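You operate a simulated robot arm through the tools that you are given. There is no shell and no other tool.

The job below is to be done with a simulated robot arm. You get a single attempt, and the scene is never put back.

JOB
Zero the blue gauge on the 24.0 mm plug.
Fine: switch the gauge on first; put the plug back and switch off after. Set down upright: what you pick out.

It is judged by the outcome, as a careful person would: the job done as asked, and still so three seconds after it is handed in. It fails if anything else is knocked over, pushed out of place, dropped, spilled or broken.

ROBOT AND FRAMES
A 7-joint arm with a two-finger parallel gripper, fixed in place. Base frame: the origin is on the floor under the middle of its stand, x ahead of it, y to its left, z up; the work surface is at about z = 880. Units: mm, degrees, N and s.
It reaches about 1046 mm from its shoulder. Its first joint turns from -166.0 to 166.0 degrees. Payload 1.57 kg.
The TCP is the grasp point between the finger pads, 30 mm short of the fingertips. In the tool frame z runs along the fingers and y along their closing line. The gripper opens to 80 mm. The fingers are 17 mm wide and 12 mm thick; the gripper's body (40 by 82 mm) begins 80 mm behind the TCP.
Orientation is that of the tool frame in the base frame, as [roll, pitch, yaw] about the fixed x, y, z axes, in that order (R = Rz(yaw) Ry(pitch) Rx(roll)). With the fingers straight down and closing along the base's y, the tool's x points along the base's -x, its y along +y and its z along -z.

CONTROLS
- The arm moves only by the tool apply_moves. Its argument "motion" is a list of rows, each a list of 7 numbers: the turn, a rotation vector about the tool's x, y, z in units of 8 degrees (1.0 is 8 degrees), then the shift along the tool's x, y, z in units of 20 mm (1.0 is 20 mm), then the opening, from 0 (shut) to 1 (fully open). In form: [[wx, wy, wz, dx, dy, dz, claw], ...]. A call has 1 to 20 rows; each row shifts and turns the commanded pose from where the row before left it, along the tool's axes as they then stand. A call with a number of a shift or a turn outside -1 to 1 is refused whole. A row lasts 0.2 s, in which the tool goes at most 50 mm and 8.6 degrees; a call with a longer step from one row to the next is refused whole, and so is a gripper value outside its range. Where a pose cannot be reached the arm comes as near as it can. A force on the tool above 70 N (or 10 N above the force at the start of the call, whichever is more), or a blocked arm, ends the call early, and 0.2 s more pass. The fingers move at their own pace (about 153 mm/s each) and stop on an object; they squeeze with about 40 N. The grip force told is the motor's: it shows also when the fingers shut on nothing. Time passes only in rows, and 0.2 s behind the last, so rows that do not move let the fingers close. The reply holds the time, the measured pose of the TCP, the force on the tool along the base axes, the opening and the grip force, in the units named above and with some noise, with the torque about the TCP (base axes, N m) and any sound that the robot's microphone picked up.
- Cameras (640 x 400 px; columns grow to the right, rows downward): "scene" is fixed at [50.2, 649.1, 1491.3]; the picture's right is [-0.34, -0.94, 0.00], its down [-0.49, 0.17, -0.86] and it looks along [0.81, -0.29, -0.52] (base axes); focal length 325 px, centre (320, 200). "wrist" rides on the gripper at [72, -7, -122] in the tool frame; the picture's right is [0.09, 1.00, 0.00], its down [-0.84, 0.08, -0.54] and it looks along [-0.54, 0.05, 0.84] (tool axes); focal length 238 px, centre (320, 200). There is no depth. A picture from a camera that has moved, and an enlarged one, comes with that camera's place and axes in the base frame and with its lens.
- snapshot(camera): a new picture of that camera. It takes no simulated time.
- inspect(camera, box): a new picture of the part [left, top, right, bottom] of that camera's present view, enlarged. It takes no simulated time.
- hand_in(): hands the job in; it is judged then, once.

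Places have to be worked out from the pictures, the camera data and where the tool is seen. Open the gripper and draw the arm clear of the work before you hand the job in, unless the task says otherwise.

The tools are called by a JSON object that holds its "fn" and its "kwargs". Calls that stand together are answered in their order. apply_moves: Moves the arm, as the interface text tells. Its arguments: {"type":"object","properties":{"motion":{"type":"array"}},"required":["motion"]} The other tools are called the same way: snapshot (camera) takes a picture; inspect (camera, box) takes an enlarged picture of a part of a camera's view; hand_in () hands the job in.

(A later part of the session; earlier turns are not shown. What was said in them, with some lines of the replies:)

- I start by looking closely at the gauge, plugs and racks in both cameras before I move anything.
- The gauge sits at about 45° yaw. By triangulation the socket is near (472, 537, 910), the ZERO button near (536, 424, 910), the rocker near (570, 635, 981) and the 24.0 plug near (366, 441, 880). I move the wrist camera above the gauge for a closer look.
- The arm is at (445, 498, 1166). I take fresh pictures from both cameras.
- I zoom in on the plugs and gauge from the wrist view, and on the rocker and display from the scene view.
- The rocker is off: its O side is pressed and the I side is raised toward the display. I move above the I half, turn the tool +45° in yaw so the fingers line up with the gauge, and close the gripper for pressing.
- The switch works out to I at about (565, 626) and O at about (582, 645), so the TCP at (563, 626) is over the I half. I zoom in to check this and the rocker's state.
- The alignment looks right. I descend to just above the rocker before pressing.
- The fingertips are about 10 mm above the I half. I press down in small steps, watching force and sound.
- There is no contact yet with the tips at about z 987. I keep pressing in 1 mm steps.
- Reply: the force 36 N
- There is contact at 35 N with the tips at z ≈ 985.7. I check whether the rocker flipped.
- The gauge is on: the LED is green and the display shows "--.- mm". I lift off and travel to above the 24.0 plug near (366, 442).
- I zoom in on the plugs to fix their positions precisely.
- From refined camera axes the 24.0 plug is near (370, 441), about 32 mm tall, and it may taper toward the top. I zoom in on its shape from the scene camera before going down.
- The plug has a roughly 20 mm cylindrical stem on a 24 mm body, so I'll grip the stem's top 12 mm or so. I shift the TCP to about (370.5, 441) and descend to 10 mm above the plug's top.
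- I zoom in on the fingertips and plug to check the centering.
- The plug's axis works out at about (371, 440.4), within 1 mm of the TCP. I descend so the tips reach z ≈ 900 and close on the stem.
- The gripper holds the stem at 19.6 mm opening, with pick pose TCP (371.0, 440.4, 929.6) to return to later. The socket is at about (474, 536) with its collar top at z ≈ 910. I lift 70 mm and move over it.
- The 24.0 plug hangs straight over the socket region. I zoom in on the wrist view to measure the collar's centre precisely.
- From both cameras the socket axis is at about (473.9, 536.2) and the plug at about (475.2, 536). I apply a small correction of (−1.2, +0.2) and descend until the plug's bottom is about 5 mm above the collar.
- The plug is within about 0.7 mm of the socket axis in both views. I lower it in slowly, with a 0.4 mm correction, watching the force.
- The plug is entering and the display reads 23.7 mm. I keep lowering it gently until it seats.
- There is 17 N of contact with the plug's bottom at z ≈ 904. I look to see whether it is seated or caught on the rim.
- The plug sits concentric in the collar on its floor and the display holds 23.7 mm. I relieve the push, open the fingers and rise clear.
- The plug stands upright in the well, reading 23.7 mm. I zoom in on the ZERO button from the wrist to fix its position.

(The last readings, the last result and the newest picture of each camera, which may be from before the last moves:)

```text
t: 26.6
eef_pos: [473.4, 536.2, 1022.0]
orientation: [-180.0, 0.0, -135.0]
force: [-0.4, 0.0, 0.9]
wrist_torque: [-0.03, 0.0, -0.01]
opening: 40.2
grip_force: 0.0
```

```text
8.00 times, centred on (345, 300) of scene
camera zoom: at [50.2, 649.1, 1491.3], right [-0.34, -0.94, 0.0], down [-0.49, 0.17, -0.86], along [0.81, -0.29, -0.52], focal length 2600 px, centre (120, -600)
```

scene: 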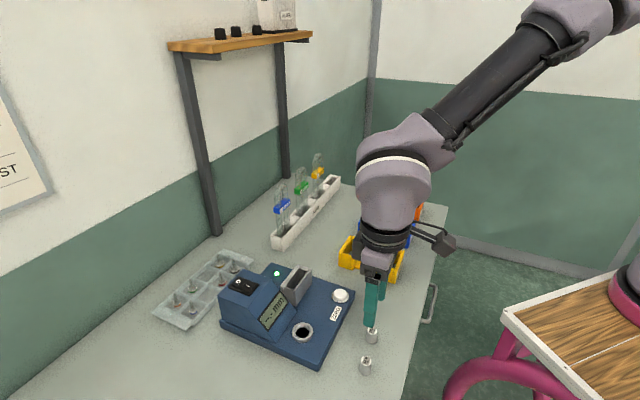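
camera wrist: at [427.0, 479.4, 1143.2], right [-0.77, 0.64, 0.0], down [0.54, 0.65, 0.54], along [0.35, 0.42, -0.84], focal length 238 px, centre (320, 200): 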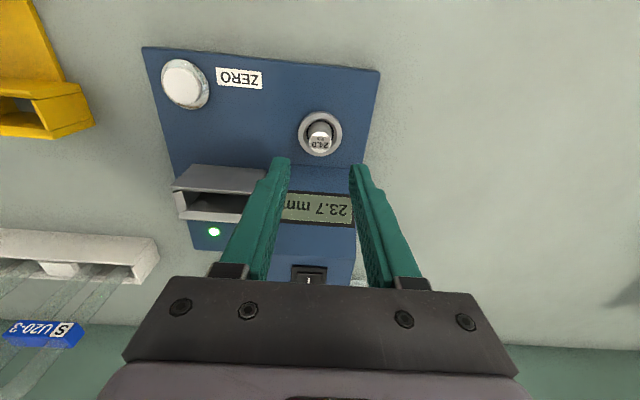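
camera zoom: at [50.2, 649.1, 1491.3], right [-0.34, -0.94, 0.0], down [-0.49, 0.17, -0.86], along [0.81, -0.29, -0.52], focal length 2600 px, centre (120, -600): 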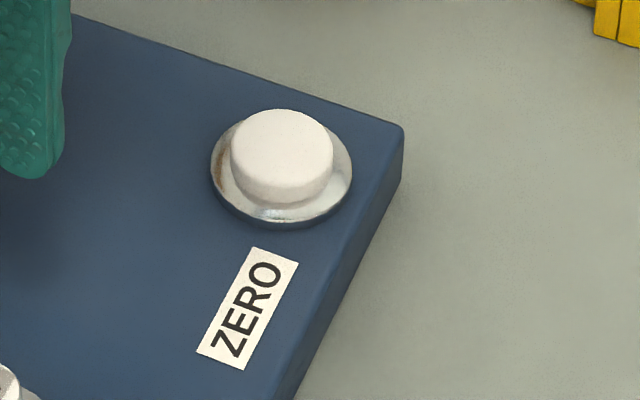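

The ZERO button cap is about 29 mm wide, centred near (538, 424) with its top at z ≈ 912. I close the fingers, move above it and descend to about 15 mm over the cap.

{"fn": "apply_moves", "kwargs": {"motion": [[0, 0, 0, 0.241, -0.893, 0, 0.4], [0, 0, 0, 0.241, -0.893, 0, 0.2], [0, 0, 0, 0.241, -0.893, 0, 0], [0, 0, 0, 0.241, -0.893, 0, 0], [0, 0, 0, 0.241, -0.893, 0, 0], [0, 0, 0, 0.241, -0.893, 0, 0], [0, 0, 0, 0.241, -0.893, 0, 0], [0, 0, 0, 0, 0, 0.8, 0], [0, 0, 0, 0, 0, 0.8, 0], [0, 0, 0, 0, 0, 0.8, 0], [0, 0, 0, 0, 0, 0.7, 0], [0, 0, 0, 0, 0, 0, 0]]}}

{"fn": "snapshot", "kwargs": {"camera": "wrist"}}

{"fn": "inspect", "kwargs": {"camera": "scene", "box": [250, 240, 390, 350]}}

```text
t: 29.2
eef_pos: [538.4, 423.1, 959.8]
orientation: [180.0, -0.1, -135.1]
force: [0.1, 0.5, -0.3]
wrist_torque: [-0.01, -0.03, 0.04]
opening: 0.2
grip_force: 21.4
```

```text
taken
camera wrist: at [492.0, 367.4, 1080.8], right [-0.77, 0.64, 0.0], down [0.54, 0.65, 0.54], along [0.35, 0.42, -0.84], focal length 238 px, centre (320, 200)
```

wrist: 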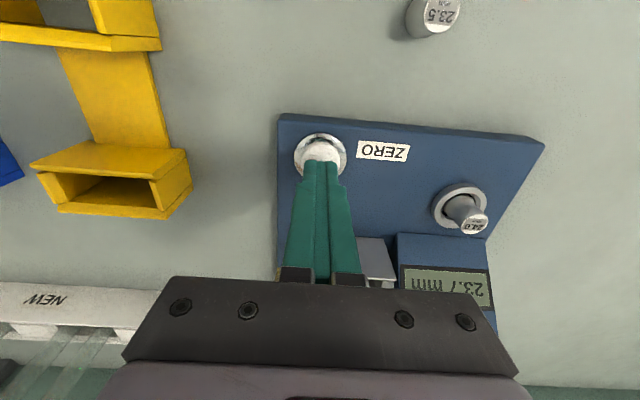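

```text
3.64 times, centred on (320, 295) of scene
camera zoom: at [50.2, 649.1, 1491.3], right [-0.34, -0.94, 0.0], down [-0.49, 0.17, -0.86], along [0.81, -0.29, -0.52], focal length 1182 px, centre (320, -146)
```

zoom: 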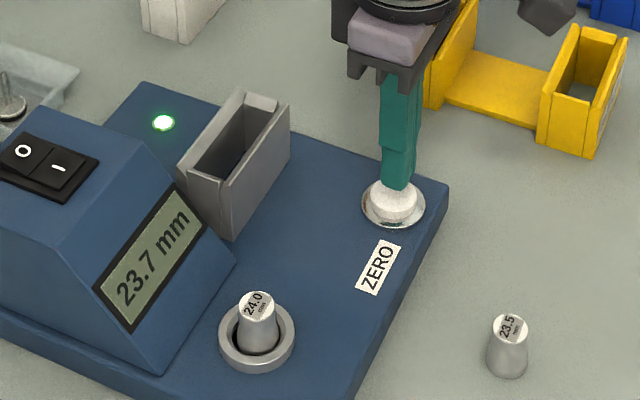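

The fingers are centred over the button. I descend and press in small steps.

{"fn": "apply_moves", "kwargs": {"motion": [[0, 0, 0, 0, 0, 0.3, 0], [0, 0, 0, 0, 0, 0.3, 0], [0, 0, 0, 0, 0, 0.1, 0], [0, 0, 0, 0, 0, 0.05, 0], [0, 0, 0, 0, 0, 0.05, 0], [0, 0, 0, 0, 0, 0.05, 0], [0, 0, 0, 0, 0, 0, 0]]}}

{"fn": "inspect", "kwargs": {"camera": "scene", "box": [250, 240, 390, 350]}}

```text
t: 30.8
eef_pos: [537.0, 423.7, 942.7]
orientation: [179.9, 0.0, -135.0]
force: [0.7, -1.3, 2.0]
wrist_torque: [-0.05, 0.0, -0.01]
opening: 0.0
grip_force: 21.7
heard: click
```

```text
3.64 times, centred on (320, 295) of scene
camera zoom: at [50.2, 649.1, 1491.3], right [-0.34, -0.94, 0.0], down [-0.49, 0.17, -0.86], along [0.81, -0.29, -0.52], focal length 1182 px, centre (320, -146)
```

zoom: 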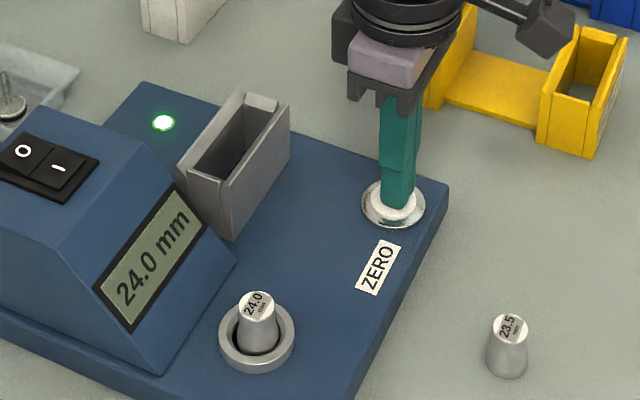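

I heard a click and the display now shows 24.0 mm, so the zeroing worked. I lift straight off and return above the plug in the socket with the gripper open.

{"fn": "apply_moves", "kwargs": {"motion": [[0, 0, 0, 0, 0, -0.5, 0], [0, 0, 0, 0, 0, -1, 0], [0, 0, 0, 0, 0, -1, 0], [0, 0, 0, 0, 0, -1, 0], [0, 0, 0, 0, 0, -0.5, 0], [0, 0, 0, -0.245, 0.893, 0, 0], [0, 0, 0, -0.245, 0.893, 0, 0], [0, 0, 0, -0.245, 0.893, 0, 0], [0, 0, 0, -0.245, 0.893, 0, 0.2], [0, 0, 0, -0.245, 0.893, 0, 0.4], [0, 0, 0, -0.245, 0.893, 0, 0.5], [0, 0, 0, -0.245, 0.893, 0, 0.5], [0, 0, 0, 0, 0, 0, 0.5]]}}

{"fn": "snapshot", "kwargs": {"camera": "wrist"}}

{"fn": "inspect", "kwargs": {"camera": "scene", "box": [210, 240, 370, 350]}}

```text
t: 33.6
eef_pos: [472.7, 536.7, 1022.8]
orientation: [-180.0, 0.0, -135.0]
force: [0.4, -0.5, -0.2]
wrist_torque: [0.03, 0.02, -0.03]
opening: 39.8
grip_force: 0.1
```

```text
taken
camera wrist: at [427.7, 480.3, 1144.0], right [-0.77, 0.64, 0.0], down [0.54, 0.65, 0.54], along [0.35, 0.42, -0.84], focal length 238 px, centre (320, 200)
```

wrist: 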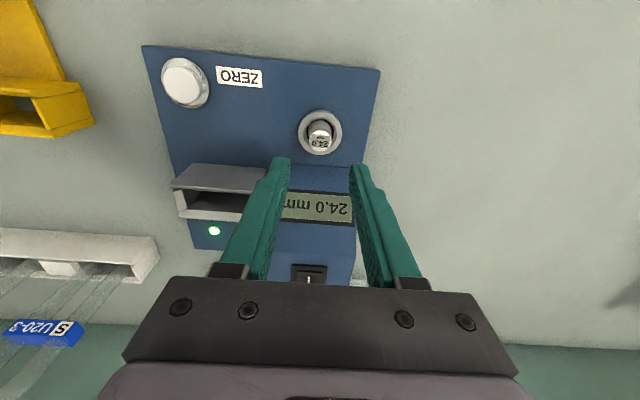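

```text
3.64 times, centred on (290, 295) of scene
camera zoom: at [50.2, 649.1, 1491.3], right [-0.34, -0.94, 0.0], down [-0.49, 0.17, -0.86], along [0.81, -0.29, -0.52], focal length 1182 px, centre (429, -146)
```

zoom: 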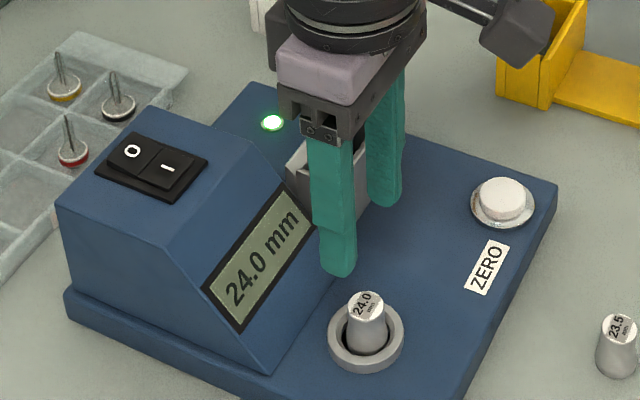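

Display still shows 24.0 and the pose matches the release pose. I descend to TCP z ≈ 954, the same grip height as before, and close on the stem.

{"fn": "apply_moves", "kwargs": {"motion": [[0, 0, 0, 0, 0, 0.9, 0.5], [0, 0, 0, 0, 0, 0.9, 0.5], [0, 0, 0, 0, 0, 0.9, 0.5], [0, 0, 0, 0, 0, 0.5, 0.5], [0, 0, 0, 0, 0, 0.22, 0.5], [0, 0, 0, 0, 0, 0, 0.5]]}}

{"fn": "inspect", "kwargs": {"camera": "wrist", "box": [270, 100, 370, 200]}}

```text
t: 35.0
eef_pos: [473.9, 537.5, 954.3]
orientation: [-180.0, 0.0, -135.0]
force: [0.0, 0.2, -0.8]
wrist_torque: [-0.04, -0.03, 0.01]
opening: 40.0
grip_force: 0.0
```

```text
4.00 times, centred on (320, 150) of wrist
camera zoom: at [427.8, 480.1, 1075.3], right [-0.77, 0.64, 0.0], down [0.54, 0.65, 0.54], along [0.35, 0.42, -0.84], focal length 953 px, centre (320, 400)
```

zoom: 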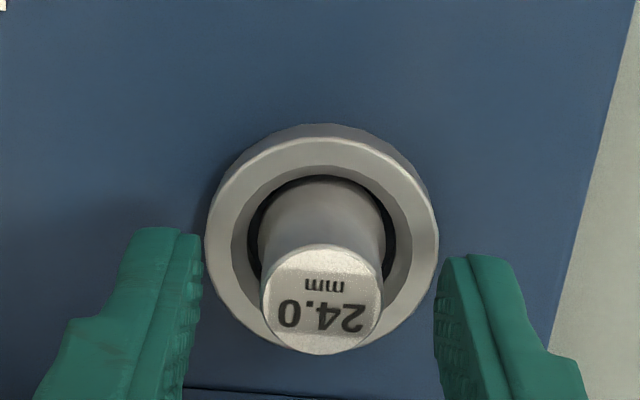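

The plug is centred between the fingers. I nudge 0.9 mm to match the original grip, then close.

{"fn": "apply_moves", "kwargs": {"motion": [[0, 0, 0, 0.045, 0, 0, 0.5], [0, 0, 0, 0, 0, 0, 0.4], [0, 0, 0, 0, 0, 0, 0.3], [0, 0, 0, 0, 0, 0, 0.2], [0, 0, 0, 0, 0, 0, 0.1], [0, 0, 0, 0, 0, 0, 0], [0, 0, 0, 0, 0, 0, 0]]}}

{"fn": "inspect", "kwargs": {"camera": "wrist", "box": [270, 100, 370, 200]}}

```text
t: 36.6
eef_pos: [472.3, 535.1, 954.4]
orientation: [-180.0, 0.0, -135.1]
force: [0.1, -0.7, -0.9]
wrist_torque: [0.0, 0.0, 0.0]
opening: 19.6
grip_force: 33.3
```

```text
4.00 times, centred on (320, 150) of wrist
camera zoom: at [427.2, 479.6, 1075.6], right [-0.77, 0.64, 0.0], down [0.54, 0.65, 0.54], along [0.35, 0.42, -0.84], focal length 953 px, centre (320, 400)
```

zoom: 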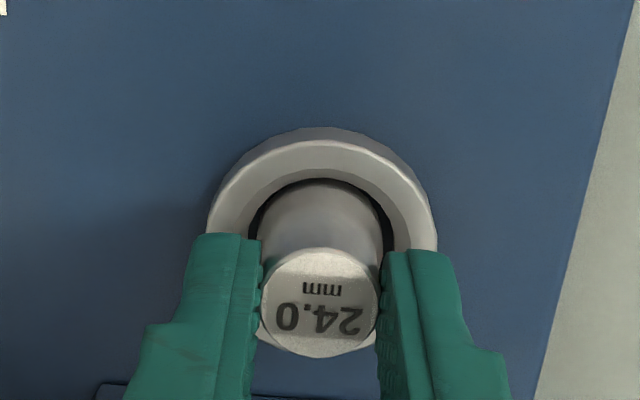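

The stem is gripped at 19.6 mm. I lift straight out to TCP z ≈ 1000.

{"fn": "apply_moves", "kwargs": {"motion": [[0, 0, 0, 0, 0, -0.3, 0], [0, 0, 0, 0, 0, -0.6, 0], [0, 0, 0, 0, 0, -0.7, 0], [0, 0, 0, 0, 0, -0.7, 0], [0, 0, 0, 0, 0, 0, 0]]}}

{"fn": "inspect", "kwargs": {"camera": "scene", "box": [210, 240, 370, 350]}}

```text
t: 37.8
eef_pos: [472.9, 536.9, 1000.8]
orientation: [180.0, 0.0, -135.1]
force: [-0.7, 0.0, -0.9]
wrist_torque: [-0.01, 0.01, -0.07]
opening: 19.5
grip_force: 33.5
```

```text
3.64 times, centred on (290, 295) of scene
camera zoom: at [50.2, 649.1, 1491.3], right [-0.34, -0.94, 0.0], down [-0.49, 0.17, -0.86], along [0.81, -0.29, -0.52], focal length 1182 px, centre (429, -146)
```

zoom: 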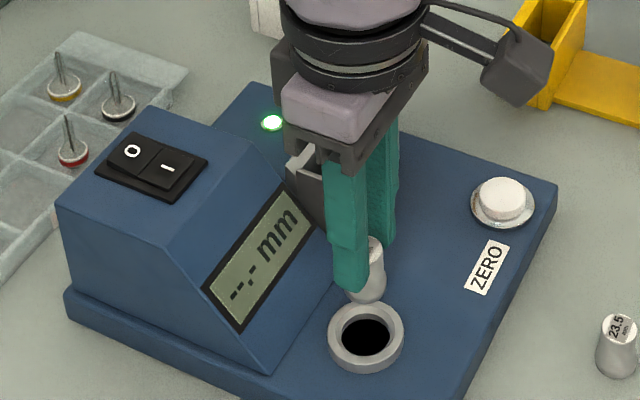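

The plug is out and the display has gone back to "--.- mm". I carry it back to its original spot at (371.0, 440.4) and pause about 15 mm above the table.

{"fn": "apply_moves", "kwargs": {"motion": [[0, 0, 0, 0.778, 0.023, 0, 0], [0, 0, 0, 0.778, 0.023, 0, 0], [0, 0, 0, 0.778, 0.023, 0, 0], [0, 0, 0, 0.778, 0.023, 0, 0], [0, 0, 0, 0.778, 0.023, 0, 0], [0, 0, 0, 0.778, 0.023, 0, 0], [0, 0, 0, 0.778, 0.023, 0, 0], [0, 0, 0, 0.778, 0.023, 0, 0], [0, 0, 0, 0.778, 0.023, 0, 0], [0, 0, 0, 0, 0, 0.7, 0], [0, 0, 0, 0, 0, 0.7, 0], [0, 0, 0, 0, 0, 0.7, 0], [0, 0, 0, 0, 0, 0.6, 0], [0, 0, 0, 0, 0, 0, 0]]}}

{"fn": "inspect", "kwargs": {"camera": "scene", "box": [330, 310, 400, 390]}}

{"fn": "inspect", "kwargs": {"camera": "wrist", "box": [220, 100, 380, 200]}}

```text
t: 40.8
eef_pos: [369.6, 440.1, 947.0]
orientation: [-180.0, -0.1, -135.0]
force: [0.5, 0.2, -1.1]
wrist_torque: [-0.01, -0.02, 0.06]
opening: 19.4
grip_force: 34.2
```

```text
5.00 times, centred on (365, 350) of scene
camera zoom: at [50.2, 649.1, 1491.3], right [-0.34, -0.94, 0.0], down [-0.49, 0.17, -0.86], along [0.81, -0.29, -0.52], focal length 1625 px, centre (95, -550)
```

zoom: 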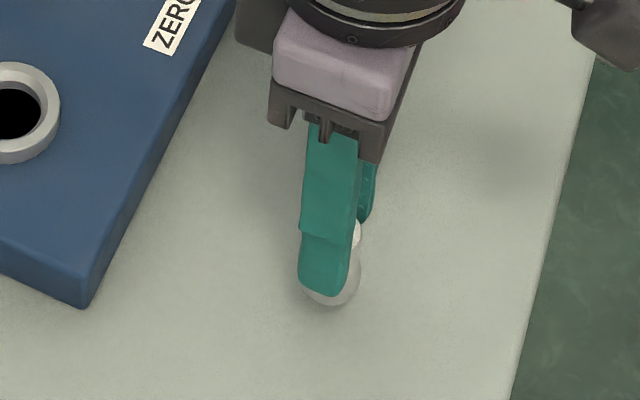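

```text
4.00 times, centred on (300, 150) of wrist
camera zoom: at [324.2, 383.3, 1067.7], right [-0.77, 0.64, 0.0], down [0.54, 0.65, 0.54], along [0.35, 0.42, -0.84], focal length 953 px, centre (400, 400)
```

zoom: 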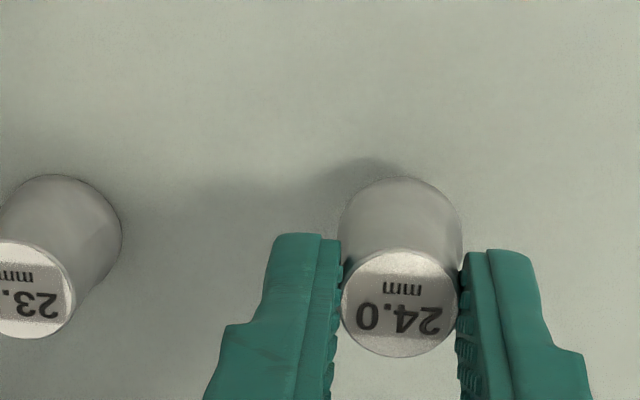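

The plug is about 17 mm above the table over its spot. I lower it most of the way, then in 1 mm steps until I feel the table.

{"fn": "apply_moves", "kwargs": {"motion": [[0, 0, 0, 0, 0, 0.4, 0], [0, 0, 0, 0, 0, 0.25, 0], [0, 0, 0, 0, 0, 0.05, 0], [0, 0, 0, 0, 0, 0.05, 0], [0, 0, 0, 0, 0, 0, 0]]}}

```text
t: 42.0
eef_pos: [369.5, 440.5, 931.9]
orientation: [-179.9, 0.0, -134.9]
force: [0.0, 0.0, -1.5]
wrist_torque: [-0.01, 0.02, -0.02]
opening: 19.5
grip_force: 33.3
```

It is nearly down with no contact yet. I trim about 1 mm in +x toward the original spot and continue in 0.8 mm steps.

{"fn": "apply_moves", "kwargs": {"motion": [[0, 0, 0, -0.035, -0.035, 0, 0], [0, 0, 0, 0, 0, 0.04, 0], [0, 0, 0, 0, 0, 0.04, 0], [0, 0, 0, 0, 0, 0.04, 0], [0, 0, 0, 0, 0, 0, 0]]}}

```text
t: 43.2
eef_pos: [372.2, 440.1, 929.2]
orientation: [180.0, 0.2, -135.0]
force: [-2.0, -2.4, 18.1]
wrist_torque: [-0.08, 0.17, -0.02]
opening: 19.7
grip_force: 33.9
```

There is 18 N of contact at TCP z 929.2, so the plug is on the table. I relieve the push, open the fingers and rise clear.

{"fn": "apply_moves", "kwargs": {"motion": [[0, 0, 0, 0, 0, -0.06, 0], [0, 0, 0, 0, 0, 0, 0], [0, 0, 0, 0, 0, 0, 0.2], [0, 0, 0, 0, 0, 0, 0.4], [0, 0, 0, 0, 0, 0, 0.5], [0, 0, 0, 0, 0, 0, 0.5], [0, 0, 0, 0, 0, -0.3, 0.5], [0, 0, 0, 0, 0, -0.6, 0.5], [0, 0, 0, 0, 0, -1, 0.5], [0, 0, 0, 0, 0, -1, 0.5], [0, 0, 0, 0, 0, -1, 0.5], [0, 0, 0, 0, 0, -1, 0.5], [0, 0, 0, 0, 0, -1, 0.5], [0, 0, 0, 0, 0, -1, 0.5], [0, 0, 0, 0, 0, -1, 0.5], [0, 0, 0, 0, 0, 0, 0.5]]}}

{"fn": "inspect", "kwargs": {"camera": "wrist", "box": [240, 90, 340, 150]}}

{"fn": "inspect", "kwargs": {"camera": "scene", "box": [340, 310, 400, 390]}}

```text
t: 46.6
eef_pos: [370.6, 440.1, 1088.2]
orientation: [-180.0, -0.1, -135.1]
force: [0.7, -0.6, 0.2]
wrist_torque: [-0.01, 0.01, -0.03]
opening: 39.8
grip_force: 0.0
```

```text
6.40 times, centred on (290, 120) of wrist
camera zoom: at [325.6, 383.2, 1210.0], right [-0.77, 0.64, 0.0], down [0.54, 0.65, 0.54], along [0.35, 0.42, -0.84], focal length 1525 px, centre (512, 712)
```

zoom: 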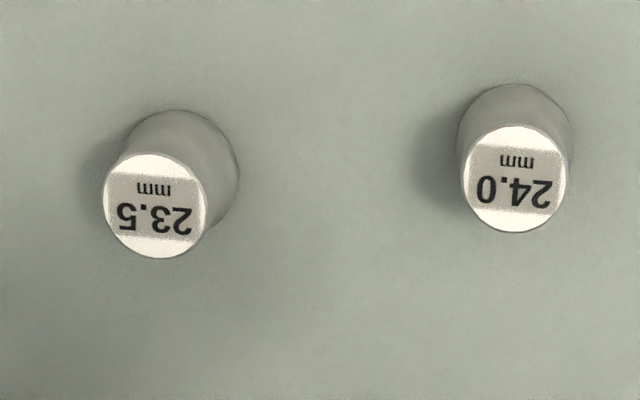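

```text
5.00 times, centred on (370, 350) of scene
camera zoom: at [50.2, 649.1, 1491.3], right [-0.34, -0.94, 0.0], down [-0.49, 0.17, -0.86], along [0.81, -0.29, -0.52], focal length 1625 px, centre (70, -550)
```

zoom: 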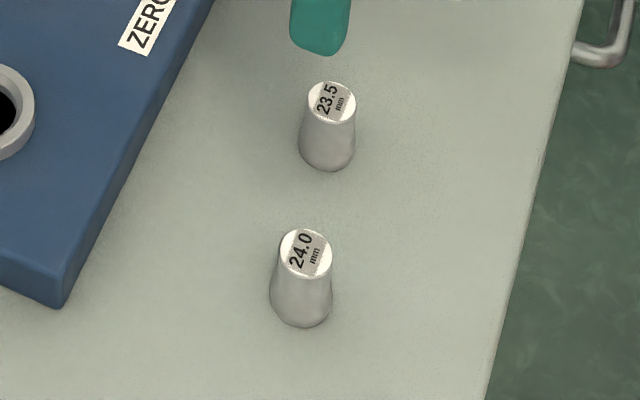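

The 24.0 plug stands upright within about 2 mm of its original spot, and the 23.5 plug hasn't moved. Next I go above the O half of the rocker at about (583.5, 645) with the fingers closed to switch off.

{"fn": "apply_moves", "kwargs": {"motion": [[0, 0, 0, -0.985, -0.019, 0, 0.5], [0, 0, 0, -0.985, -0.019, 0, 0.3], [0, 0, 0, -0.985, -0.019, 0, 0.1], [0, 0, 0, -0.985, -0.019, 0, 0], [0, 0, 0, -0.985, -0.019, 0, 0], [0, 0, 0, -0.985, -0.019, 0, 0], [0, 0, 0, -0.985, -0.019, 0, 0], [0, 0, 0, -0.985, -0.019, 0, 0], [0, 0, 0, -0.985, -0.019, 0, 0], [0, 0, 0, -0.985, -0.019, 0, 0], [0, 0, 0, -0.985, -0.019, 0, 0], [0, 0, 0, -0.985, -0.019, 0, 0], [0, 0, 0, -0.985, -0.019, 0, 0], [0, 0, 0, -0.985, -0.019, 0, 0], [0, 0, 0, -0.985, -0.019, 0, 0], [0, 0, 0, 0, 0, 0.9, 0], [0, 0, 0, 0, 0, 0.9, 0], [0, 0, 0, 0, 0, 0.9, 0], [0, 0, 0, 0, 0, 0, 0]]}}

{"fn": "inspect", "kwargs": {"camera": "wrist", "box": [260, 70, 380, 180]}}

{"fn": "inspect", "kwargs": {"camera": "scene", "box": [210, 240, 320, 340]}}

```text
t: 50.6
eef_pos: [575.8, 638.6, 1034.7]
orientation: [180.0, 0.0, -135.0]
force: [-0.5, -0.2, 0.5]
wrist_torque: [0.03, 0.03, 0.02]
opening: 0.0
grip_force: 21.0
out of reach, approached as far as the arm can: row 15
```

```text
3.64 times, centred on (320, 125) of wrist
camera zoom: at [531.3, 581.3, 1155.6], right [-0.77, 0.64, 0.0], down [0.54, 0.65, 0.54], along [0.35, 0.42, -0.84], focal length 867 px, centre (320, 473)
```

zoom: 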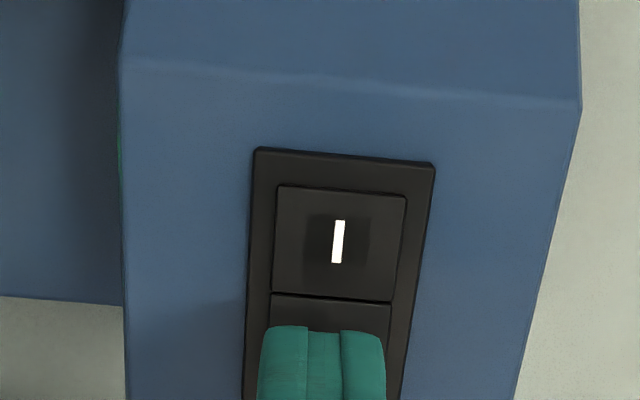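

```text
4.00 times, centred on (265, 290) of scene
camera zoom: at [50.2, 649.1, 1491.3], right [-0.34, -0.94, 0.0], down [-0.49, 0.17, -0.86], along [0.81, -0.29, -0.52], focal length 1300 px, centre (540, -160)
```

zoom: 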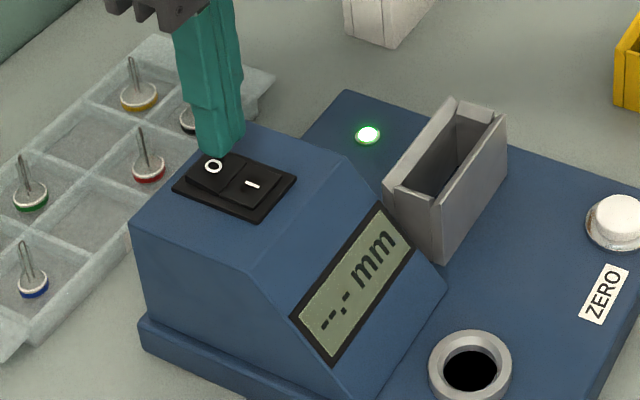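

The reply says row 15 was out of reach, so the TCP stopped at (575.8, 638.6), about 10 mm short of my press point. I try to extend further at this lower height.

{"fn": "apply_moves", "kwargs": {"motion": [[0, 0, 0, -0.25, 0, 0, 0], [0, 0, 0, -0.25, 0, 0, 0], [0, 0, 0, 0, 0, 0, 0]]}}

```text
t: 51.4
eef_pos: [579.7, 642.0, 1032.1]
orientation: [180.0, -0.1, -135.0]
force: [0.0, -0.3, -0.6]
wrist_torque: [0.04, 0.0, 0.02]
opening: 0.2
grip_force: 21.3
out of reach, approached as far as the arm can: row 2
```

Straight down, the arm tops out about 6 mm short. I tilt the tool 8° about its y axis so the fingertips reach outward over the O half, then nudge outward.

{"fn": "apply_moves", "kwargs": {"motion": [[0, -0.5, 0, 0, 0, 0, 0], [0, -0.5, 0, 0, 0, 0, 0], [0, 0, 0, -0.1, 0, 0.014, 0], [0, 0, 0, 0, 0, 0, 0]]}}

{"fn": "inspect", "kwargs": {"camera": "wrist", "box": [260, 70, 380, 180]}}

{"fn": "inspect", "kwargs": {"camera": "scene", "box": [220, 240, 300, 310]}}

```text
t: 52.4
eef_pos: [582.0, 642.5, 1033.9]
orientation: [-179.9, 7.9, -135.0]
force: [-1.1, -0.2, 0.0]
wrist_torque: [-0.01, -0.01, -0.04]
opening: 0.0
grip_force: 21.4
```

```text
3.64 times, centred on (320, 125) of wrist
camera zoom: at [524.2, 575.0, 1143.8], right [-0.77, 0.64, -0.01], down [0.48, 0.59, 0.65], along [0.43, 0.5, -0.76], focal length 867 px, centre (320, 473)
```

zoom: 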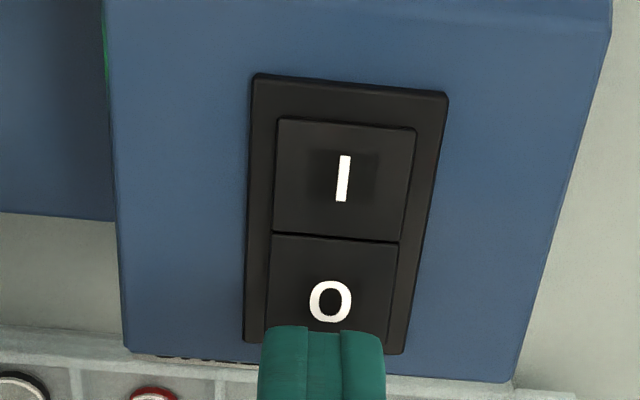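

```text
5.71 times, centred on (260, 275) of scene
camera zoom: at [50.2, 649.1, 1491.3], right [-0.34, -0.94, 0.0], down [-0.49, 0.17, -0.86], along [0.81, -0.29, -0.52], focal length 1857 px, centre (663, -229)
```

zoom: 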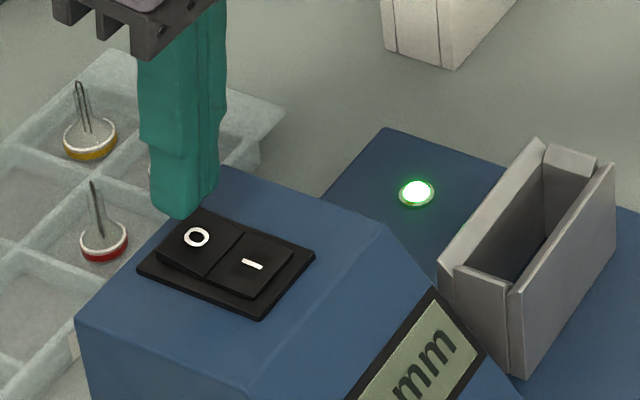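

The tip is now over the O half at about (585, 645.5, 1004). I descend vertically, 10 mm first and then in 1 mm steps.

{"fn": "apply_moves", "kwargs": {"motion": [[0, 0, 0, 0.035, 0, 0.2475, 0], [0, 0, 0, 0.035, 0, 0.2475, 0], [0, 0, 0, 0.007, 0, 0.05, 0], [0, 0, 0, 0.007, 0, 0.05, 0], [0, 0, 0, 0.007, 0, 0.05, 0], [0, 0, 0, 0.007, 0, 0.05, 0], [0, 0, 0, 0.007, 0, 0.05, 0], [0, 0, 0, 0, 0, 0, 0]]}}

{"fn": "inspect", "kwargs": {"camera": "scene", "box": [220, 240, 320, 330]}}

```text
t: 54.2
eef_pos: [581.8, 643.0, 1018.3]
orientation: [-180.0, 8.0, -135.0]
force: [-0.6, -0.3, 1.2]
wrist_torque: [-0.01, 0.0, -0.02]
opening: 0.0
grip_force: 21.6
```

```text
4.44 times, centred on (270, 285) of scene
camera zoom: at [50.2, 649.1, 1491.3], right [-0.34, -0.94, 0.0], down [-0.49, 0.17, -0.86], along [0.81, -0.29, -0.52], focal length 1444 px, centre (542, -178)
```

zoom: 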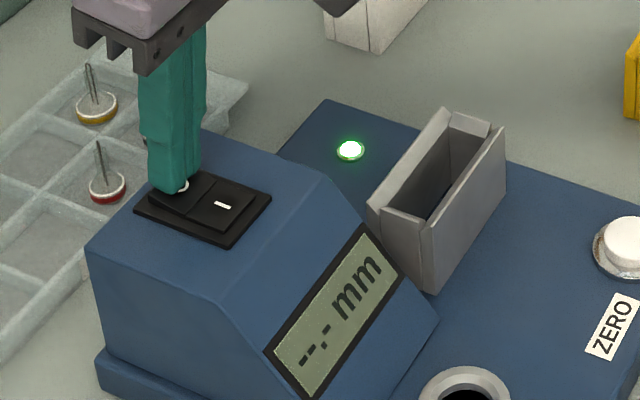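

The fingers are just above or touching the O half and the gauge is still on. I press further in 1 mm steps.

{"fn": "apply_moves", "kwargs": {"motion": [[0, 0, 0, 0.007, 0, 0.05, 0], [0, 0, 0, 0.007, 0, 0.05, 0], [0, 0, 0, 0.007, 0, 0.05, 0], [0, 0, 0, 0.007, 0, 0.05, 0], [0, 0, 0, 0, 0, 0, 0]]}}

{"fn": "inspect", "kwargs": {"camera": "scene", "box": [220, 240, 320, 330]}}

```text
t: 55.4
eef_pos: [581.6, 643.3, 1017.0]
orientation: [180.0, 8.3, -135.0]
force: [-0.3, -3.3, 19.7]
wrist_torque: [-0.15, 0.02, -0.17]
opening: 0.1
grip_force: 20.6
```

```text
4.44 times, centred on (270, 285) of scene
camera zoom: at [50.2, 649.1, 1491.3], right [-0.34, -0.94, 0.0], down [-0.49, 0.17, -0.86], along [0.81, -0.29, -0.52], focal length 1444 px, centre (542, -178)
```

zoom: 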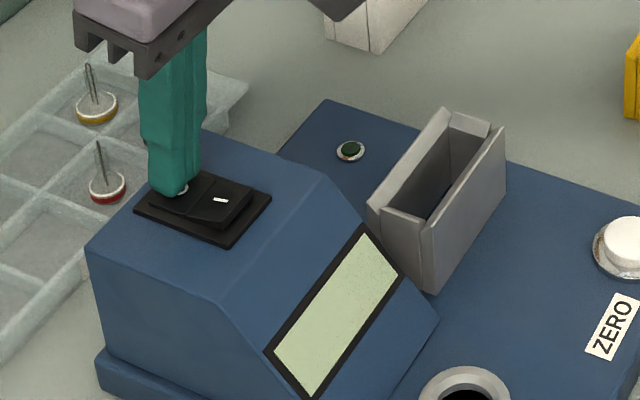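

The gauge is off: the LED is dark and the display is blank. I lift straight up, level the tool, draw back clear and open the gripper.

{"fn": "apply_moves", "kwargs": {"motion": [[0, 0, 0, -0.035, 0, -0.2475, 0], [0, 0, 0, -0.139, 0, -0.99, 0], [0, 0, 0, -0.139, 0, -0.99, 0], [0, 0, 0, 0.2, 0, -0.99, 0], [0, 0, 0, 0.5, 0, -0.99, 0], [0, 0.5, 0, 0.5, 0, -0.9, 0], [0, 0.5, 0, 0.5, 0, -0.9, 0], [0, 0, 0, 0.9, 0, -0.5, 0], [0, 0, 0, 0.9, 0, -0.5, 0.2], [0, 0, 0, 0.9, 0, -0.5, 0.4], [0, 0, 0, 0.9, 0, -0.5, 0.6], [0, 0, 0, 0.9, -0.5, -0.5, 0.8], [0, 0, 0, 0.9, -0.5, -0.5, 1], [0, 0, 0, 0.5, -0.9, 0, 1], [0, 0, 0, 0.5, -0.9, 0, 1], [0, 0, 0, 0.5, -0.9, 0, 1], [0, 0, 0, 0.5, -0.9, 0, 1], [0, 0, 0, 0, 0, 0, 1]]}}

{"fn": "snapshot", "kwargs": {"camera": "scene"}}

{"fn": "snapshot", "kwargs": {"camera": "wrist"}}

{"fn": "inspect", "kwargs": {"camera": "scene", "box": [200, 250, 400, 380]}}

```text
t: 59.2
eef_pos: [511.7, 443.0, 1190.1]
orientation: [-179.9, 0.0, -134.9]
force: [-1.0, 0.4, 0.0]
wrist_torque: [-0.02, 0.0, 0.02]
opening: 80.3
grip_force: 0.1
```

```text
taken
```

scene: 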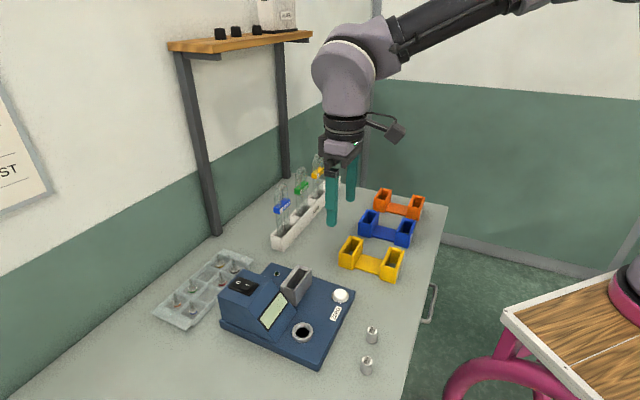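

```text
taken
camera wrist: at [466.7, 386.6, 1311.7], right [-0.77, 0.64, 0.0], down [0.54, 0.65, 0.54], along [0.35, 0.42, -0.84], focal length 238 px, centre (320, 200)
```

wrist: 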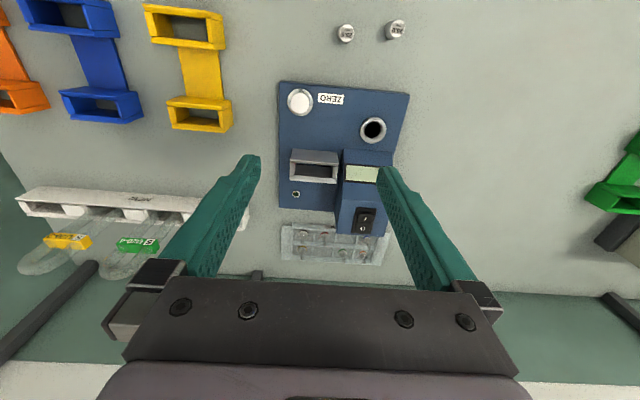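

```text
3.08 times, centred on (300, 315) of scene
camera zoom: at [50.2, 649.1, 1491.3], right [-0.34, -0.94, 0.0], down [-0.49, 0.17, -0.86], along [0.81, -0.29, -0.52], focal length 1000 px, centre (382, -154)
```

zoom: 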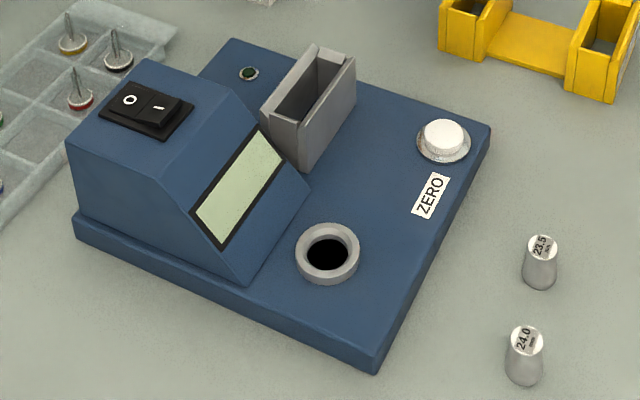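

Everything is in order: gauge off and unmoved, button and socket clear, both plugs upright, the rest untouched. I draw the arm further away from the work before handing in.

{"fn": "apply_moves", "kwargs": {"motion": [[0, 0, 0, 0.88, -0.88, -0.5, 1], [0, 0, 0, 0.88, -0.88, -0.5, 1], [0, 0, 0, 0.88, -0.88, -0.5, 1], [0, 0, 0, 0.88, -0.88, -0.5, 1], [0, 0, 0, 0.88, -0.88, -0.5, 1], [0, 0, 0, 0.88, -0.88, -0.5, 1], [0, 0, 0, 0.88, -0.88, -0.5, 1], [0, 0, 0, 0.88, -0.88, -0.5, 1], [0, 0, 0, 0, 0, 0, 1]]}}

{"fn": "snapshot", "kwargs": {"camera": "scene"}}

```text
t: 61.2
eef_pos: [512.0, 243.9, 1270.9]
orientation: [-179.9, 0.0, -135.0]
force: [0.0, 0.7, 0.0]
wrist_torque: [-0.01, -0.02, 0.04]
opening: 80.3
grip_force: 0.1
```

```text
taken
```

scene: 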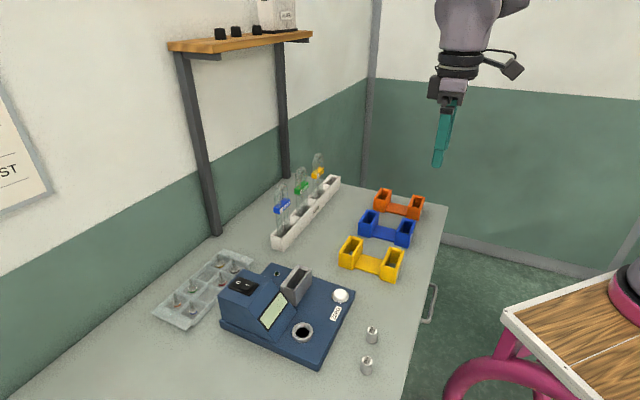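

The arm is clear with the gripper open. The gauge was zeroed to 24.0 mm and is now off, and the plug is back upright at its place, so I hand the job in.

{"fn": "hand_in", "kwargs": {}}

```text
The job is handed in.
```

The blue gauge is zeroed on the 24.0 mm plug, and I've handed the job in.

- **Zeroing:** I switched the gauge on and seated the 24.0 plug in the round socket, where it read 23.7 mm. After I pressed ZERO I heard a click, and the display changed to 24.0 mm.
- **Plug:** It is back on the table, standing upright, about 2 mm from where it first stood.
- **Gauge off:** I pressed the O side of the switch. The light is out and the display is blank.
- **Rest of the bench:** The gauge and the 23.5 plug are where they were. In the final picture nothing else looks disturbed.

The arm is clear of the work with the gripper open.
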